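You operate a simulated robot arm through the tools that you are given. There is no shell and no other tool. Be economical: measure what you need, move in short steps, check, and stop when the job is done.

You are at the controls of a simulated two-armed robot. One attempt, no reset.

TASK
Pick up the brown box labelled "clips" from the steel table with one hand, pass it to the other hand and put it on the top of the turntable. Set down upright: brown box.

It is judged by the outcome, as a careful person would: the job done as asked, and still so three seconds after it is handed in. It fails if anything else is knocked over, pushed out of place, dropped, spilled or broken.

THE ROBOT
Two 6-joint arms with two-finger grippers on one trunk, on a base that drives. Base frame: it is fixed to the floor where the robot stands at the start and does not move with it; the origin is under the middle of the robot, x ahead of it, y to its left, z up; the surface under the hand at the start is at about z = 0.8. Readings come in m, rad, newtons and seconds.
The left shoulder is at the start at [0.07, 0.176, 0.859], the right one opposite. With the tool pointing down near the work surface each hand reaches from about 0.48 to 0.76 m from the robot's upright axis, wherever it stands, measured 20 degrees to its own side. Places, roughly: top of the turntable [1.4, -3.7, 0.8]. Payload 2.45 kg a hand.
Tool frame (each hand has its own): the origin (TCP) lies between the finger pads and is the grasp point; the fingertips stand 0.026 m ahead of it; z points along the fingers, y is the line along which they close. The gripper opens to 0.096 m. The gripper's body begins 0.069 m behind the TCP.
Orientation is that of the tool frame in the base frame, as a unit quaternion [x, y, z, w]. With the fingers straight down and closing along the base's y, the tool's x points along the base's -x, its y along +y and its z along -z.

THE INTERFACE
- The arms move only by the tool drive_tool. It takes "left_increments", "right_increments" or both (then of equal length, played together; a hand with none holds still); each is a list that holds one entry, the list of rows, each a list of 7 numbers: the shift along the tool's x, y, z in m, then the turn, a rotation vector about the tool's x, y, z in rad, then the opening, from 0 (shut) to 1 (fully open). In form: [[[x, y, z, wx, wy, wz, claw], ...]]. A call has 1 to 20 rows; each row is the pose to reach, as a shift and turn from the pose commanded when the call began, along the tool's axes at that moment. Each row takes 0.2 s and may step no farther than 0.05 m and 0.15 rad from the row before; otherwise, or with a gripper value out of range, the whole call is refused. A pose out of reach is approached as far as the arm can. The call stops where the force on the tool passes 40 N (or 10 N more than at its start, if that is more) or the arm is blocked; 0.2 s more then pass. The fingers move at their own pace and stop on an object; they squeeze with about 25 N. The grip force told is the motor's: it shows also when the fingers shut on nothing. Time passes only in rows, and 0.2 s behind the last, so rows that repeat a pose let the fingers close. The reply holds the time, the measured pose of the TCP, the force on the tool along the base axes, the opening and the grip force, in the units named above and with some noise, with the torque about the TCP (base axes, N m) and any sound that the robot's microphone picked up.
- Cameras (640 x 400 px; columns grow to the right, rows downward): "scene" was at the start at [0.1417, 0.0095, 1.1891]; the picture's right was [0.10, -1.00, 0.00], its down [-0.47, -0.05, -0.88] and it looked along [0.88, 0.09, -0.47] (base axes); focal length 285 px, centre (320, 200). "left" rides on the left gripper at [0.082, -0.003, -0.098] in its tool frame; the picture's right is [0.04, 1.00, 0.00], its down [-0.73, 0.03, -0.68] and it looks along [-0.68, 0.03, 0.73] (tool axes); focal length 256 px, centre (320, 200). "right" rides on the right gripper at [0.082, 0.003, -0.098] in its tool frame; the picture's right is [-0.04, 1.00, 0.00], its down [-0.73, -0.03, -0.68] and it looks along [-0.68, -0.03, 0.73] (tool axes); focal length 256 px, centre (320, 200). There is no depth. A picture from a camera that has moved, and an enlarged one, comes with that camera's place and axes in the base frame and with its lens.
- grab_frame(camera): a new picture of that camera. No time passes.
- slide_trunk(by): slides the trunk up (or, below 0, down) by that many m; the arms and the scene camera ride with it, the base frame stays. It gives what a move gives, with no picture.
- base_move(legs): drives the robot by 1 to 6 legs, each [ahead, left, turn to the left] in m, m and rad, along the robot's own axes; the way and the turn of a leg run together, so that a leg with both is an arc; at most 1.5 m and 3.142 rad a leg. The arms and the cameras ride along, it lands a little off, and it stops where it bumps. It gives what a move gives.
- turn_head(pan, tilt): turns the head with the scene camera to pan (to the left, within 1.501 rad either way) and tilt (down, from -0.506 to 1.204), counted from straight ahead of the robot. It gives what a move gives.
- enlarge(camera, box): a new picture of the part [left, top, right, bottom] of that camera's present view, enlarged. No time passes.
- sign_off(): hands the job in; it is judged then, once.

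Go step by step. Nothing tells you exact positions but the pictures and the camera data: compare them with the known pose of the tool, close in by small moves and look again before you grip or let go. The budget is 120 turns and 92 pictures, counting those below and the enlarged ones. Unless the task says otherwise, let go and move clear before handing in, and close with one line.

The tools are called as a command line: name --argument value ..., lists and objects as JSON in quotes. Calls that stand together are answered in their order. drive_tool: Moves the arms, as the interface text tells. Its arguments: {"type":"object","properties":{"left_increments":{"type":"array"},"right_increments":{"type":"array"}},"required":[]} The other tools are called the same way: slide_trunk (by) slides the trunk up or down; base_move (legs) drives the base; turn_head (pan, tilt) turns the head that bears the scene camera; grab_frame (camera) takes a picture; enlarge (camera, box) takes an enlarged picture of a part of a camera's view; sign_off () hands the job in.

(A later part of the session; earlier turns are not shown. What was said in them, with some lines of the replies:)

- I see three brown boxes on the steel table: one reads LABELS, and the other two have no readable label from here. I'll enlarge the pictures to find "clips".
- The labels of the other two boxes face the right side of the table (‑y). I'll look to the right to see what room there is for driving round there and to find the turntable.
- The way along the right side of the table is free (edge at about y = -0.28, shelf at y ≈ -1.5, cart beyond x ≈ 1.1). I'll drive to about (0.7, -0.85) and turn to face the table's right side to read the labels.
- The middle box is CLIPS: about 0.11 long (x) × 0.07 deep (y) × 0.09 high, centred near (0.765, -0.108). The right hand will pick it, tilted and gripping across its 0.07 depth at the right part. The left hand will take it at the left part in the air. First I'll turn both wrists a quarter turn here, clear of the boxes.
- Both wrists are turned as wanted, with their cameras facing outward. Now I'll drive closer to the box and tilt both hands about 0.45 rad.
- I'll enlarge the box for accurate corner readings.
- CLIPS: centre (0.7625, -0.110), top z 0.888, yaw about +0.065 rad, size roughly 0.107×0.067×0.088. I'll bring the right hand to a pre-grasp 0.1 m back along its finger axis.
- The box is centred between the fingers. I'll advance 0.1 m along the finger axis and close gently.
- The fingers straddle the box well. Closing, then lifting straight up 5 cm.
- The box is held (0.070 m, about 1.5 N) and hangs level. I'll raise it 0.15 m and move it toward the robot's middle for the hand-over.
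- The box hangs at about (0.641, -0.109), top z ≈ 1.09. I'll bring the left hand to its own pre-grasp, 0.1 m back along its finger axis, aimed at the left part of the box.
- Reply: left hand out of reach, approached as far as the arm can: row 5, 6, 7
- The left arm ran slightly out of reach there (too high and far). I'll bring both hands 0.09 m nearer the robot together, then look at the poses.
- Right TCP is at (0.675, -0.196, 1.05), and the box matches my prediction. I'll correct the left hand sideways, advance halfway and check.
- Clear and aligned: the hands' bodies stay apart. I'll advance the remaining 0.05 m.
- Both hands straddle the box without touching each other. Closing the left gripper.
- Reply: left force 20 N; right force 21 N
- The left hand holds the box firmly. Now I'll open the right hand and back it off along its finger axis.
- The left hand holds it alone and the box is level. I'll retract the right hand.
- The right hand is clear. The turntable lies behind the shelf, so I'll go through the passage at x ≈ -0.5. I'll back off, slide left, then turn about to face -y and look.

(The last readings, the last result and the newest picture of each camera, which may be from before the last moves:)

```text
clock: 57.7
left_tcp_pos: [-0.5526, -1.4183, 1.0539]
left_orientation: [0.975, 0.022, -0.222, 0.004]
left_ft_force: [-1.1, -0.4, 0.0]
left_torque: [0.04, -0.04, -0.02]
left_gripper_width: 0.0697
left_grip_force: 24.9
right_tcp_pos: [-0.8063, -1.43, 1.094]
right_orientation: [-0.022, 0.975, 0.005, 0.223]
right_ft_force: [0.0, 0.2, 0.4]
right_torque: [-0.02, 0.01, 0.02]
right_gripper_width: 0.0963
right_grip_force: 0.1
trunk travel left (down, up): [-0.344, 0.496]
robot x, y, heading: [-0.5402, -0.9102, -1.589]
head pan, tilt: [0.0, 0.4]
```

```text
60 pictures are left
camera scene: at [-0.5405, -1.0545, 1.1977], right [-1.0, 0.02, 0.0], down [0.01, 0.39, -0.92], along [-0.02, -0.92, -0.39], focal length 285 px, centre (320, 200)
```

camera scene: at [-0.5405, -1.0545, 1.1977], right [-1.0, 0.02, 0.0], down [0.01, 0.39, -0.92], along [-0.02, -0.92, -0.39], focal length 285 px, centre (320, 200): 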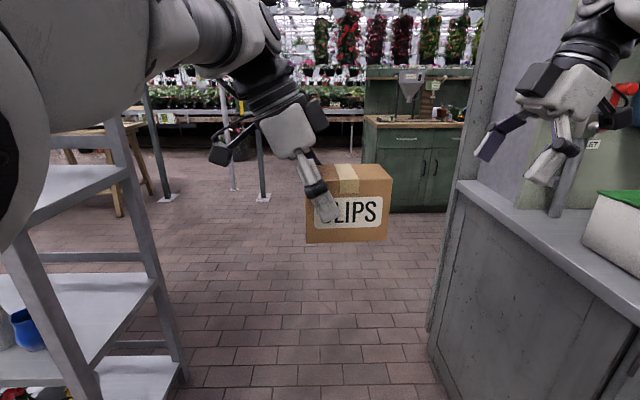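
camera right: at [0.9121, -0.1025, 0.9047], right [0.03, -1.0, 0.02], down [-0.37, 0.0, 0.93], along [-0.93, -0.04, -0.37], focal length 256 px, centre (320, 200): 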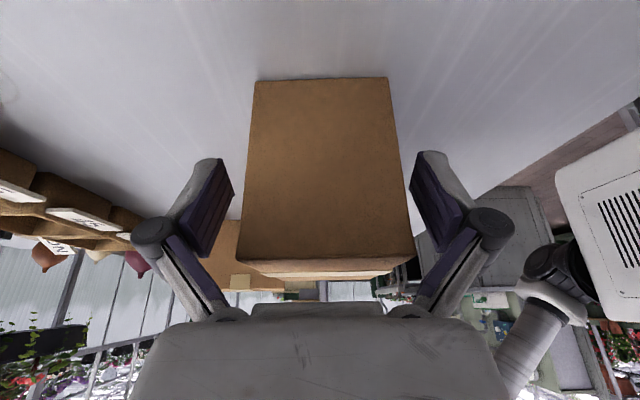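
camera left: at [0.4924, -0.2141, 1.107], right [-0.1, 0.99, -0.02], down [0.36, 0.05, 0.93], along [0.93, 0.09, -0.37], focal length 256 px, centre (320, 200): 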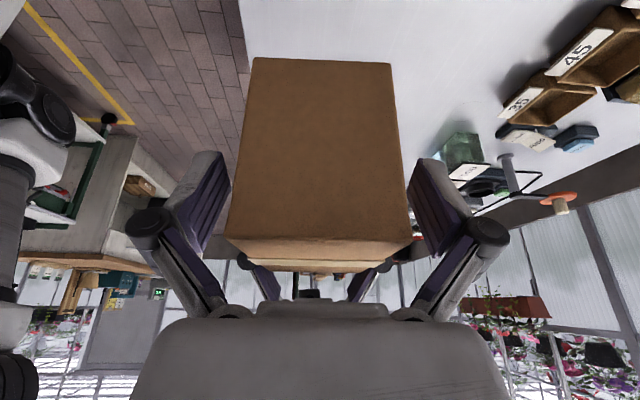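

The passage (x from about -1.07 to 0.05) is wide enough. I'll go ahead 1.4 m along its middle and look for the turntable to the left.

base_move --legs '[[0.7, 0.04, 0.018], [0.7, 0, 0]]'

turn_head --pan 0.3 --tilt 0.3

grab_frame --camera "scene"

turn_head --pan 1.45 --tilt 0.3

grab_frame --camera "scene"

```text
clock: 64.9
left_tcp_pos: [-0.4935, -2.8172, 1.0536]
left_orientation: [0.974, 0.039, -0.221, 0.009]
left_ft_force: [0.0, -0.1, -0.4]
left_torque: [-0.01, -0.03, 0.0]
left_gripper_width: 0.0695
left_grip_force: 25.2
right_tcp_pos: [-0.7485, -2.8385, 1.0934]
right_orientation: [-0.039, 0.974, 0.009, 0.223]
right_ft_force: [-0.4, 0.4, 1.1]
right_torque: [0.01, 0.0, -0.02]
right_gripper_width: 0.0959
right_grip_force: 0.0
trunk travel left (down, up): [-0.344, 0.496]
robot x, y, heading: [-0.4972, -2.308, -1.56]
head pan, tilt: [0.0, 0.4]
```

```text
clock: 65.7
left_tcp_pos: [-0.4944, -2.8176, 1.0544]
left_orientation: [0.974, 0.039, -0.222, 0.009]
left_ft_force: [-0.1, -0.3, -0.9]
left_torque: [0.01, -0.05, -0.01]
left_gripper_width: 0.0694
left_grip_force: 25.2
right_tcp_pos: [-0.7488, -2.8381, 1.0935]
right_orientation: [-0.038, 0.974, 0.008, 0.224]
right_ft_force: [0.1, 0.1, -0.9]
right_torque: [0.0, 0.01, -0.03]
right_gripper_width: 0.0959
right_grip_force: 0.1
trunk travel left (down, up): [-0.344, 0.496]
robot x, y, heading: [-0.499, -2.3103, -1.556]
head pan, tilt: [0.3, 0.3]
```

```text
59 pictures are left
camera scene: at [-0.467, -2.4495, 1.2069], right [-0.95, -0.31, 0.0], down [-0.09, 0.28, -0.96], along [0.29, -0.91, -0.3], focal length 285 px, centre (320, 200)
```

scene: 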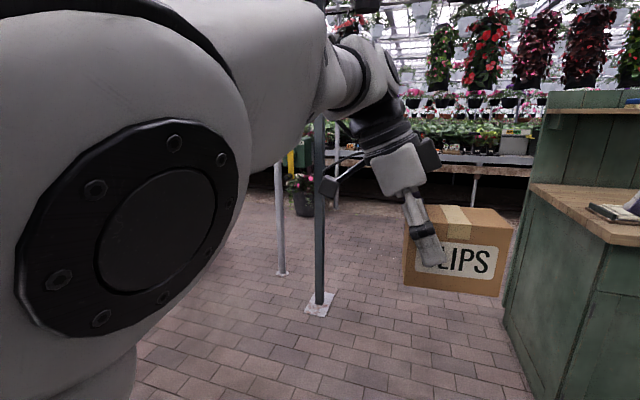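

```text
clock: 67.1
left_tcp_pos: [-0.4946, -2.8178, 1.0534]
left_orientation: [0.974, 0.038, -0.222, 0.009]
left_ft_force: [-0.2, 0.9, -0.6]
left_torque: [0.02, 0.0, -0.02]
left_gripper_width: 0.0695
left_grip_force: 25.1
right_tcp_pos: [-0.7484, -2.8385, 1.0933]
right_orientation: [-0.038, 0.974, 0.009, 0.223]
right_ft_force: [-0.3, -0.3, 0.1]
right_torque: [0.0, -0.03, -0.02]
right_gripper_width: 0.096
right_grip_force: 0.1
trunk travel left (down, up): [-0.344, 0.496]
robot x, y, heading: [-0.4974, -2.3128, -1.556]
head pan, tilt: [1.45, 0.3]
```

```text
58 pictures are left
camera scene: at [-0.4029, -2.3707, 1.207], right [-0.11, -0.99, 0.0], down [-0.29, 0.03, -0.96], along [0.95, -0.1, -0.3], focal length 285 px, centre (320, 200)
```

scene: 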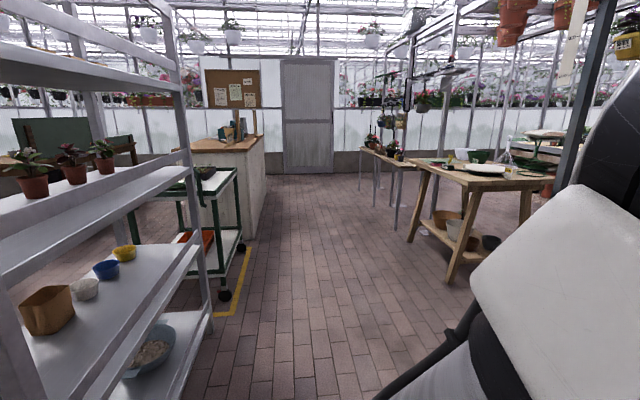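

The turntable should be on the wooden workbench to the left (front at y ≈ -3.45, x ≈ 1.2–2.1). I'll slide sideways to it along y ≈ -2.5, still facing -y, and look.

base_move --legs '[[0.2, 0, -0.012], [0, 0.95, 0], [0, 0.9, 0]]'

turn_head --pan 0 --tilt 0.5

grab_frame --camera "scene"

```text
clock: 77.6
left_tcp_pos: [1.3438, -3.021, 1.0531]
left_orientation: [0.974, 0.03, -0.223, 0.007]
left_ft_force: [-0.8, -0.4, -1.8]
left_torque: [0.04, -0.06, -0.01]
left_gripper_width: 0.0695
left_grip_force: 24.9
right_tcp_pos: [1.0888, -3.0376, 1.095]
right_orientation: [-0.03, 0.974, 0.007, 0.223]
right_ft_force: [-0.2, -0.4, 0.7]
right_torque: [0.01, 0.04, -0.02]
right_gripper_width: 0.0957
right_grip_force: 0.1
trunk travel left (down, up): [-0.344, 0.496]
robot x, y, heading: [1.349, -2.5162, -1.572]
head pan, tilt: [1.45, 0.3]
```

```text
clock: 79.2
left_tcp_pos: [1.3438, -3.022, 1.0536]
left_orientation: [0.974, 0.03, -0.223, 0.008]
left_ft_force: [-0.7, 0.0, -2.2]
left_torque: [-0.02, -0.02, 0.01]
left_gripper_width: 0.0694
left_grip_force: 25.3
right_tcp_pos: [1.0897, -3.0372, 1.0936]
right_orientation: [-0.03, 0.974, 0.008, 0.223]
right_ft_force: [-0.1, 0.3, 0.9]
right_torque: [0.0, -0.04, 0.04]
right_gripper_width: 0.0959
right_grip_force: 0.1
trunk travel left (down, up): [-0.344, 0.496]
robot x, y, heading: [1.3475, -2.5142, -1.577]
head pan, tilt: [0.0, 0.499]
```

```text
57 pictures are left
camera scene: at [1.3494, -2.6546, 1.1885], right [-1.0, 0.0, 0.0], down [0.0, 0.48, -0.88], along [0.0, -0.88, -0.48], focal length 285 px, centre (320, 200)
```

scene: 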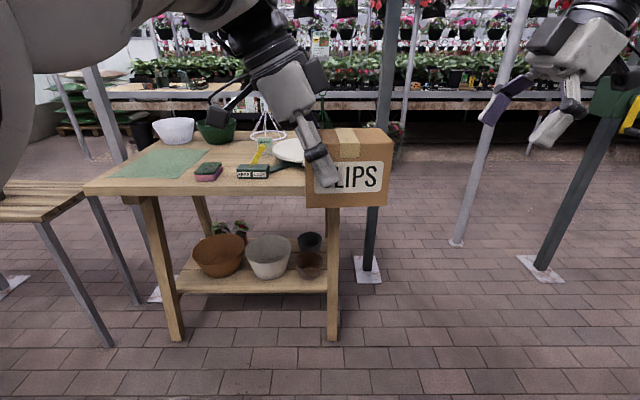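

The turntable (white disc) is near the bench's right end, partly hidden behind my hand. I'll slide left a little for a clear view.

base_move --legs '[[0, 0.28, 0]]'

grab_frame --camera "scene"

enlarge --camera "scene" --box '[360, 90, 520, 190]'

```text
clock: 81.1
left_tcp_pos: [1.6256, -3.0213, 1.0541]
left_orientation: [0.974, 0.03, -0.223, 0.007]
left_ft_force: [-1.0, -0.9, -2.1]
left_torque: [0.0, -0.04, -0.01]
left_gripper_width: 0.0693
left_grip_force: 25.0
right_tcp_pos: [1.3708, -3.038, 1.0938]
right_orientation: [-0.029, 0.975, 0.007, 0.222]
right_ft_force: [1.6, -0.6, 0.6]
right_torque: [0.0, 0.03, -0.01]
right_gripper_width: 0.096
right_grip_force: 0.0
trunk travel left (down, up): [-0.344, 0.496]
robot x, y, heading: [1.6316, -2.5158, -1.571]
head pan, tilt: [0.0, 0.499]
```

```text
56 pictures are left
camera scene: at [1.631, -2.6556, 1.1885], right [-1.0, 0.0, 0.0], down [0.0, 0.48, -0.88], along [0.0, -0.88, -0.48], focal length 285 px, centre (320, 200)
```

scene: 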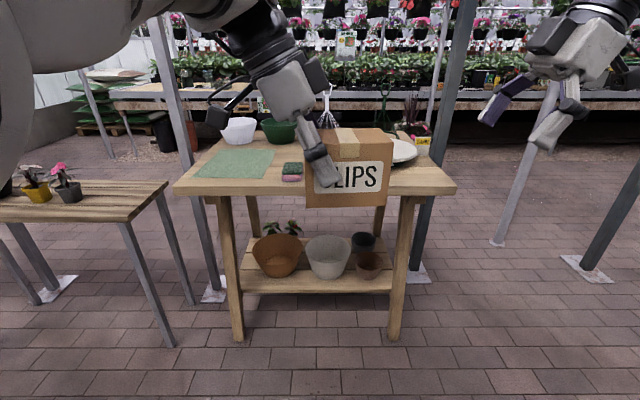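

```text
4.00 times, centred on (440, 140) of scene
camera zoom: at [1.631, -2.6556, 1.1885], right [-1.0, 0.0, 0.0], down [0.0, 0.48, -0.88], along [0.0, -0.88, -0.48], focal length 1139 px, centre (-160, 440)
```

zoom: 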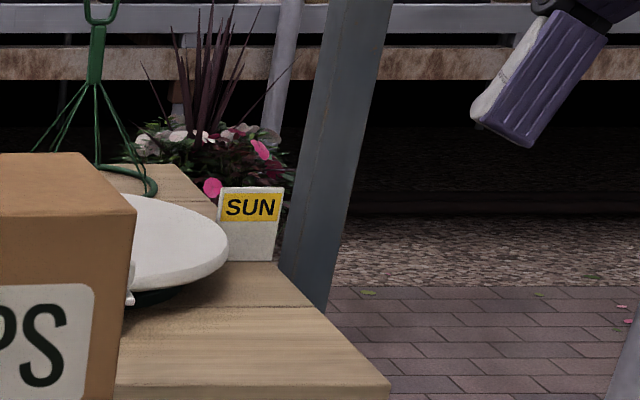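

The disc is half hidden by the box; a bit farther left will show it whole.

base_move --legs '[[0, 0.25, 0]]'

enlarge --camera "scene" --box '[390, 90, 550, 190]'

grab_frame --camera "scene"

```text
clock: 82.9
left_tcp_pos: [1.8743, -3.0224, 1.0541]
left_orientation: [0.974, 0.029, -0.223, 0.006]
left_ft_force: [0.3, 0.1, -1.1]
left_torque: [0.02, -0.02, -0.03]
left_gripper_width: 0.0697
left_grip_force: 25.1
right_tcp_pos: [1.6199, -3.0381, 1.0947]
right_orientation: [-0.03, 0.974, 0.007, 0.223]
right_ft_force: [0.7, 0.8, 0.4]
right_torque: [-0.02, 0.02, 0.01]
right_gripper_width: 0.096
right_grip_force: 0.0
trunk travel left (down, up): [-0.344, 0.496]
robot x, y, heading: [1.882, -2.5149, -1.575]
head pan, tilt: [0.0, 0.499]
```

```text
4.00 times, centred on (470, 140) of scene
camera zoom: at [1.8807, -2.6566, 1.1885], right [-1.0, 0.0, 0.0], down [0.0, 0.48, -0.88], along [0.0, -0.88, -0.48], focal length 1139 px, centre (-280, 440)
```

zoom: 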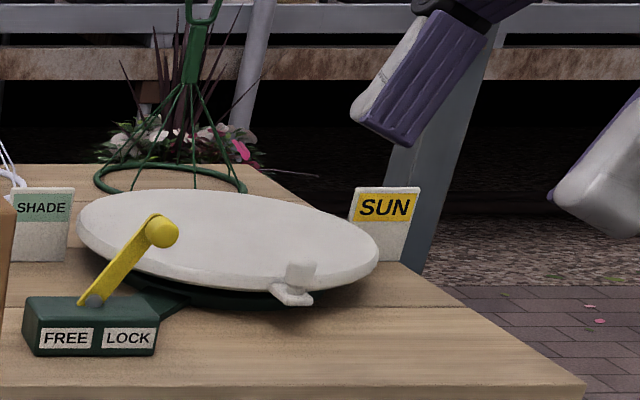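

```text
53 pictures are left
camera scene: at [1.8807, -2.6566, 1.1885], right [-1.0, 0.0, 0.0], down [0.0, 0.48, -0.88], along [0.0, -0.88, -0.48], focal length 285 px, centre (320, 200)
```

scene: 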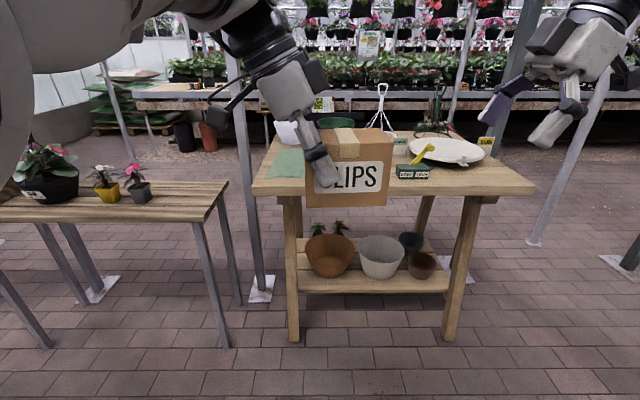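

The turntable top is at about (1.40, -3.70), z ≈ 0.837 with a radius of about 0.13. Its lever is on LOCK, and the SHADE and SUN signs stand beside it. I'll go back right to x ≈ 1.27 and approach to y ≈ -3.07.

base_move --legs '[[0, -0.615, 0], [0.45, 0, 0], [0.1, 0, 0]]'

grab_frame --camera "scene"

grab_frame --camera "left"

```text
clock: 89.5
left_tcp_pos: [1.2524, -3.5736, 1.0533]
left_orientation: [0.975, 0.026, -0.222, 0.005]
left_ft_force: [0.5, 0.2, -1.5]
left_torque: [0.0, -0.02, 0.0]
left_gripper_width: 0.0695
left_grip_force: 25.0
right_tcp_pos: [0.9975, -3.5857, 1.0934]
right_orientation: [-0.026, 0.974, 0.007, 0.223]
right_ft_force: [-0.8, -0.5, 0.7]
right_torque: [0.02, -0.02, 0.0]
right_gripper_width: 0.0962
right_grip_force: 0.1
trunk travel left (down, up): [-0.344, 0.496]
robot x, y, heading: [1.2644, -3.0618, -1.582]
head pan, tilt: [0.0, 0.499]
```

```text
52 pictures are left
camera scene: at [1.2607, -3.2068, 1.1884], right [-1.0, 0.01, 0.0], down [0.01, 0.48, -0.88], along [-0.01, -0.88, -0.48], focal length 285 px, centre (320, 200)
```

scene: 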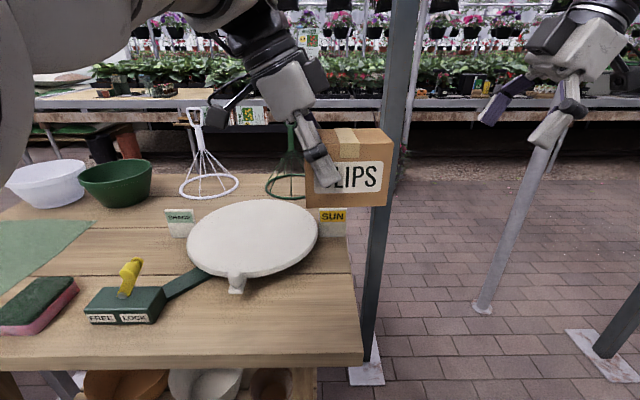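

```text
51 pictures are left
camera left: at [1.3671, -3.5638, 1.1066], right [0.09, -1.0, -0.02], down [-0.36, -0.05, 0.93], along [-0.93, -0.08, -0.37], focal length 256 px, centre (320, 200)
```

left: 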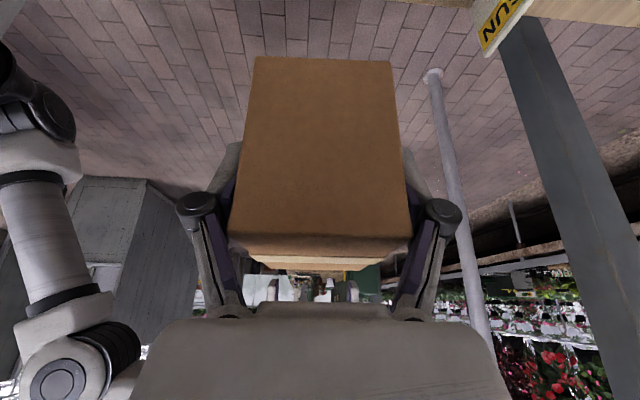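

The disc centre measures (1.395, -3.695) with its top at z ≈ 0.835. I'll move the left hand so the box hangs over it, keeping its height.

drive_tool --left_increments '[[[0.025, 0.022, -0.012, 0, 0, 0, 0], [0.05, 0.044, -0.024, 0, 0, 0, 0], [0.074, 0.066, -0.0355, 0, 0, 0, 0], [0.099, 0.089, -0.047, 0, 0, 0, 0], [0.123, 0.111, -0.059, 0, 0, 0, 0], [0.148, 0.133, -0.071, 0, 0, 0, 0], [0.148, 0.133, -0.071, 0, 0, 0, 0]]]'

grab_frame --camera "scene"

grab_frame --camera "left"

```text
clock: 91.1
left_tcp_pos: [1.4226, -3.696, 1.0552]
left_orientation: [0.975, 0.026, -0.222, 0.007]
left_ft_force: [-0.1, -0.5, -1.8]
left_torque: [0.0, -0.07, -0.01]
left_gripper_width: 0.0692
left_grip_force: 24.8
right_tcp_pos: [0.9957, -3.5841, 1.0928]
right_orientation: [-0.025, 0.975, 0.005, 0.223]
right_ft_force: [-0.3, 0.1, -0.5]
right_torque: [-0.02, -0.01, -0.03]
right_gripper_width: 0.0962
right_grip_force: 0.0
trunk travel left (down, up): [-0.344, 0.496]
robot x, y, heading: [1.2612, -3.0676, -1.582]
head pan, tilt: [0.0, 0.499]
```

```text
50 pictures are left
camera scene: at [1.26, -3.205, 1.1887], right [-1.0, 0.01, 0.0], down [0.01, 0.48, -0.88], along [-0.01, -0.88, -0.48], focal length 285 px, centre (320, 200)
```

scene: 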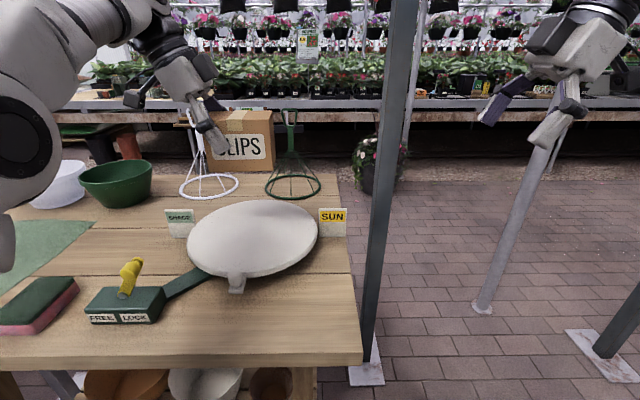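

```text
49 pictures are left
camera left: at [1.537, -3.6868, 1.108], right [0.09, -1.0, -0.02], down [-0.37, -0.05, 0.93], along [-0.93, -0.08, -0.37], focal length 256 px, centre (320, 200)
```

left: 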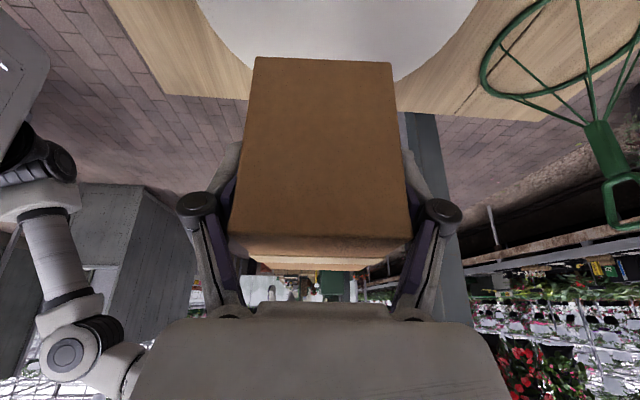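

Over the disc and in reach. I'll lower straight by 0.13 m and check the gap.

drive_tool --left_increments '[[[0.0113, 0, 0.0234, 0, 0, 0, 0], [0.0226, 0, 0.0468, 0, 0, 0, 0], [0.0338, 0, 0.0702, 0, 0, 0, 0], [0.0451, 0, 0.0936, 0, 0, 0, 0], [0.0564, 0, 0.117, 0, 0, 0, 0], [0.0564, 0, 0.117, 0, 0, 0, 0]]]'

grab_frame --camera "scene"

enlarge --camera "scene" --box '[160, 120, 360, 300]'

grab_frame --camera "left"

```text
clock: 92.5
left_tcp_pos: [1.4231, -3.6953, 0.9241]
left_orientation: [0.975, 0.025, -0.222, 0.005]
left_ft_force: [0.4, -0.4, -1.2]
left_torque: [-0.02, -0.05, -0.01]
left_gripper_width: 0.0693
left_grip_force: 25.3
right_tcp_pos: [0.9978, -3.5852, 1.0945]
right_orientation: [-0.024, 0.974, 0.005, 0.223]
right_ft_force: [-0.1, 0.3, -0.4]
right_torque: [-0.03, 0.01, 0.01]
right_gripper_width: 0.0959
right_grip_force: 0.1
trunk travel left (down, up): [-0.344, 0.496]
robot x, y, heading: [1.2618, -3.0668, -1.58]
head pan, tilt: [0.0, 0.499]
```

```text
48 pictures are left
camera scene: at [1.2607, -3.2056, 1.1886], right [-1.0, 0.01, 0.0], down [0.01, 0.48, -0.88], along [-0.01, -0.88, -0.48], focal length 285 px, centre (320, 200)
```

scene: 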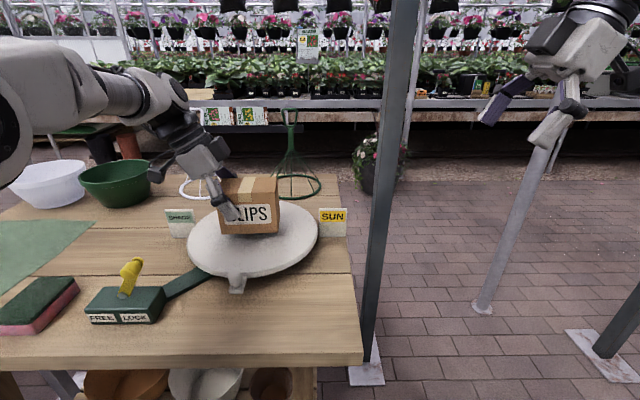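

```text
2.22 times, centred on (260, 210) of scene
camera zoom: at [1.2607, -3.2056, 1.1886], right [-1.0, 0.01, 0.0], down [0.01, 0.48, -0.88], along [-0.01, -0.88, -0.48], focal length 633 px, centre (453, 178)
```

zoom: 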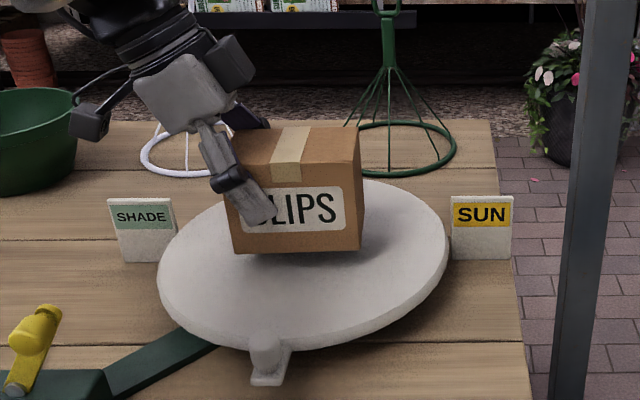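

```text
46 pictures are left
camera left: at [1.5383, -3.687, 0.9769], right [0.09, -1.0, -0.02], down [-0.36, -0.05, 0.93], along [-0.93, -0.08, -0.37], focal length 256 px, centre (320, 200)
```

left: 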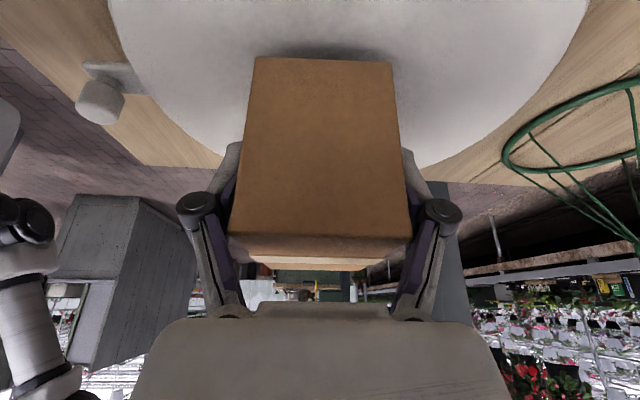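

The box is centred over the disc with about 3 cm to go. I'll lower 2.2 cm, then feel for contact in small steps.

drive_tool --left_increments '[[[0.0048, 0, 0.0099, 0, 0, 0, 0], [0.0095, 0, 0.0198, 0, 0, 0, 0], [0.0095, 0, 0.0198, 0, 0, 0, 0]]]'

enlarge --camera "scene" --box '[190, 150, 330, 270]'

```text
clock: 93.3
left_tcp_pos: [1.4233, -3.6953, 0.9019]
left_orientation: [0.974, 0.026, -0.224, 0.008]
left_ft_force: [1.9, -3.5, 12.4]
left_torque: [0.29, 0.06, 0.08]
left_gripper_width: 0.0696
left_grip_force: 24.6
right_tcp_pos: [0.9976, -3.5847, 1.0951]
right_orientation: [-0.025, 0.975, 0.006, 0.223]
right_ft_force: [0.3, -1.0, 0.0]
right_torque: [-0.03, -0.03, 0.03]
right_gripper_width: 0.0965
right_grip_force: 0.1
trunk travel left (down, up): [-0.344, 0.496]
robot x, y, heading: [1.2603, -3.0654, -1.584]
head pan, tilt: [0.0, 0.499]
```

```text
3.33 times, centred on (260, 210) of scene
camera zoom: at [1.2606, -3.2048, 1.1889], right [-1.0, 0.01, 0.0], down [0.01, 0.48, -0.88], along [-0.01, -0.88, -0.48], focal length 949 px, centre (520, 167)
```

zoom: 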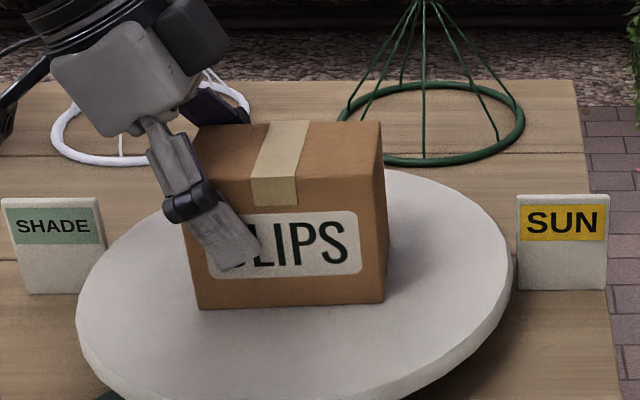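

Contact is felt (about +13 N) and the box rests on the disc. I'll ease up 1 mm, then open the hand slowly.

drive_tool --left_increments '[[[-0.0005, 0, -0.001, 0, 0, 0, 0], [-0.0005, 0, -0.001, 0, 0, 0, 0]]]'

drive_tool --left_increments '[[[0, 0, 0, 0, 0, 0, 0.75], [0, 0, 0, 0, 0, 0, 0.85], [0, 0, 0, 0, 0, 0, 1], [0, 0, 0, 0, 0, 0, 1], [0, 0, 0, 0, 0, 0, 1]]]'

enlarge --camera "scene" --box '[190, 150, 330, 270]'

grab_frame --camera "left"

```text
clock: 93.9
left_tcp_pos: [1.4231, -3.6947, 0.9024]
left_orientation: [0.975, 0.026, -0.223, 0.007]
left_ft_force: [1.9, -3.3, 10.1]
left_torque: [-0.14, 0.4, 0.14]
left_gripper_width: 0.0697
left_grip_force: 24.9
right_tcp_pos: [0.9984, -3.5853, 1.0933]
right_orientation: [-0.025, 0.975, 0.006, 0.223]
right_ft_force: [0.6, -0.4, -0.1]
right_torque: [0.0, -0.02, -0.01]
right_gripper_width: 0.0958
right_grip_force: 0.0
trunk travel left (down, up): [-0.344, 0.496]
robot x, y, heading: [1.2563, -3.0664, -1.588]
head pan, tilt: [0.0, 0.499]
```

```text
clock: 95.1
left_tcp_pos: [1.4227, -3.6963, 0.9028]
left_orientation: [0.974, 0.026, -0.223, 0.006]
left_ft_force: [0.1, 0.4, 0.0]
left_torque: [-0.01, 0.0, 0.01]
left_gripper_width: 0.0959
left_grip_force: 0.0
right_tcp_pos: [0.9973, -3.5845, 1.0934]
right_orientation: [-0.025, 0.975, 0.005, 0.223]
right_ft_force: [0.7, 0.3, 0.2]
right_torque: [-0.03, 0.0, -0.01]
right_gripper_width: 0.0961
right_grip_force: 0.1
trunk travel left (down, up): [-0.344, 0.496]
robot x, y, heading: [1.2588, -3.0637, -1.581]
head pan, tilt: [0.0, 0.499]
```

```text
3.33 times, centred on (260, 210) of scene
camera zoom: at [1.2607, -3.2057, 1.1885], right [-1.0, 0.01, 0.0], down [0.01, 0.48, -0.88], along [-0.01, -0.88, -0.48], focal length 949 px, centre (520, 167)
```

zoom: 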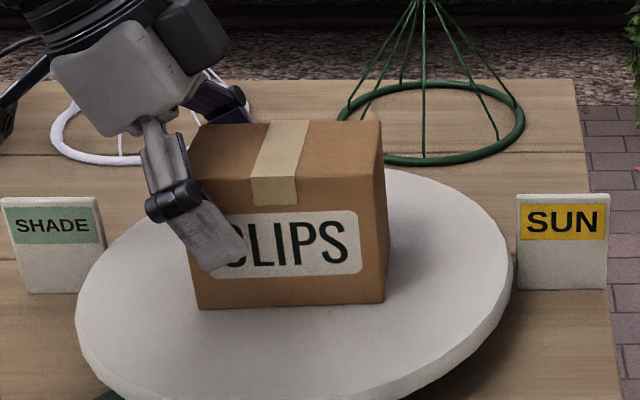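

```text
43 pictures are left
camera left: at [1.5379, -3.6871, 0.956], right [0.09, -1.0, -0.02], down [-0.36, -0.05, 0.93], along [-0.93, -0.08, -0.37], focal length 256 px, centre (320, 200)
```

left: 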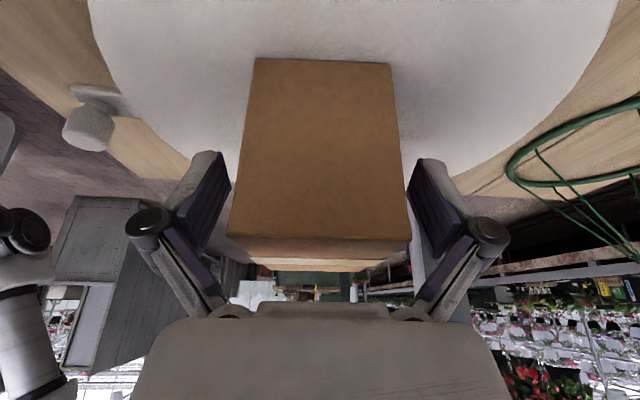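

The box stands on the disc and both fingers are clear of it. I'll back the left hand out along its finger axis, then up.

drive_tool --left_increments '[[[0, 0, -0.02, 0, 0, 0, 1], [0, 0, -0.045, 0, 0, 0, 1], [0, 0, -0.07, 0, 0, 0, 1], [0, 0, -0.1, 0, 0, 0, 1], [-0.02, 0, -0.14, 0, 0, 0, 1], [-0.04, 0, -0.18, 0, 0, 0, 1], [-0.04, 0, -0.18, 0, 0, 0, 1]]]'

base_move --legs '[[-0.35, 0, 0]]'

grab_frame --camera "scene"

enlarge --camera "scene" --box '[200, 80, 360, 190]'

```text
clock: 96.7
left_tcp_pos: [1.4641, -3.6923, 1.0827]
left_orientation: [0.975, 0.025, -0.222, 0.005]
left_ft_force: [-0.3, 0.7, 0.3]
left_torque: [-0.02, -0.02, 0.02]
left_gripper_width: 0.0958
left_grip_force: 0.0
right_tcp_pos: [0.9972, -3.5848, 1.0949]
right_orientation: [-0.026, 0.974, 0.006, 0.224]
right_ft_force: [0.0, -0.3, -0.3]
right_torque: [-0.03, 0.0, -0.01]
right_gripper_width: 0.0958
right_grip_force: 0.1
trunk travel left (down, up): [-0.344, 0.496]
robot x, y, heading: [1.2626, -3.0666, -1.579]
head pan, tilt: [0.0, 0.499]
```

```text
clock: 99.0
left_tcp_pos: [1.4695, -3.3402, 1.0817]
left_orientation: [0.975, 0.027, -0.222, 0.007]
left_ft_force: [-0.6, 0.1, -0.4]
left_torque: [0.0, 0.0, 0.01]
left_gripper_width: 0.096
left_grip_force: 0.0
right_tcp_pos: [1.0034, -3.2334, 1.0941]
right_orientation: [-0.027, 0.974, 0.006, 0.223]
right_ft_force: [0.4, 1.1, 0.1]
right_torque: [-0.01, 0.01, 0.0]
right_gripper_width: 0.096
right_grip_force: 0.0
trunk travel left (down, up): [-0.344, 0.496]
robot x, y, heading: [1.2678, -2.715, -1.583]
head pan, tilt: [0.0, 0.499]
```

```text
42 pictures are left
camera scene: at [1.2649, -2.8534, 1.1886], right [-1.0, 0.01, 0.0], down [0.0, 0.48, -0.88], along [-0.01, -0.88, -0.48], focal length 285 px, centre (320, 200)
```

scene: 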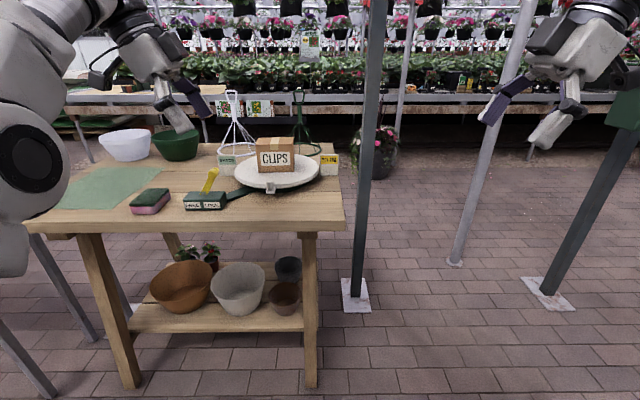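

```text
3.64 times, centred on (280, 135) of scene
camera zoom: at [1.2649, -2.8534, 1.1886], right [-1.0, 0.01, 0.0], down [0.0, 0.48, -0.88], along [-0.01, -0.88, -0.48], focal length 1035 px, centre (466, 436)
```

zoom: 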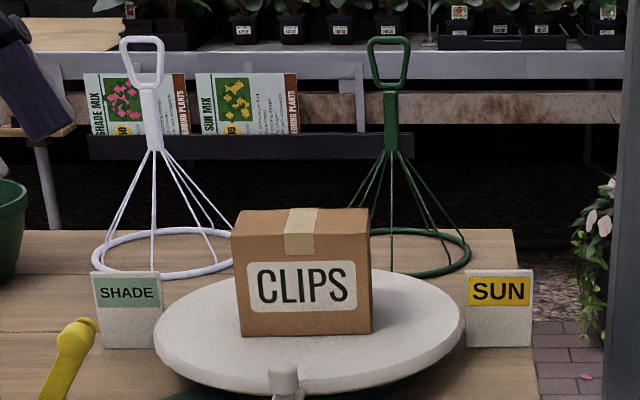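

The CLIPS box stands upright and steady on the turntable, nothing else was disturbed, and both hands are clear, so I'm handing in.

sign_off

```text
The job is handed in.
```

The "clips" box was picked up with the right hand, passed in the air to the left hand, and set upright on the top of the turntable. Both hands are clear, and I saw nothing else moved.
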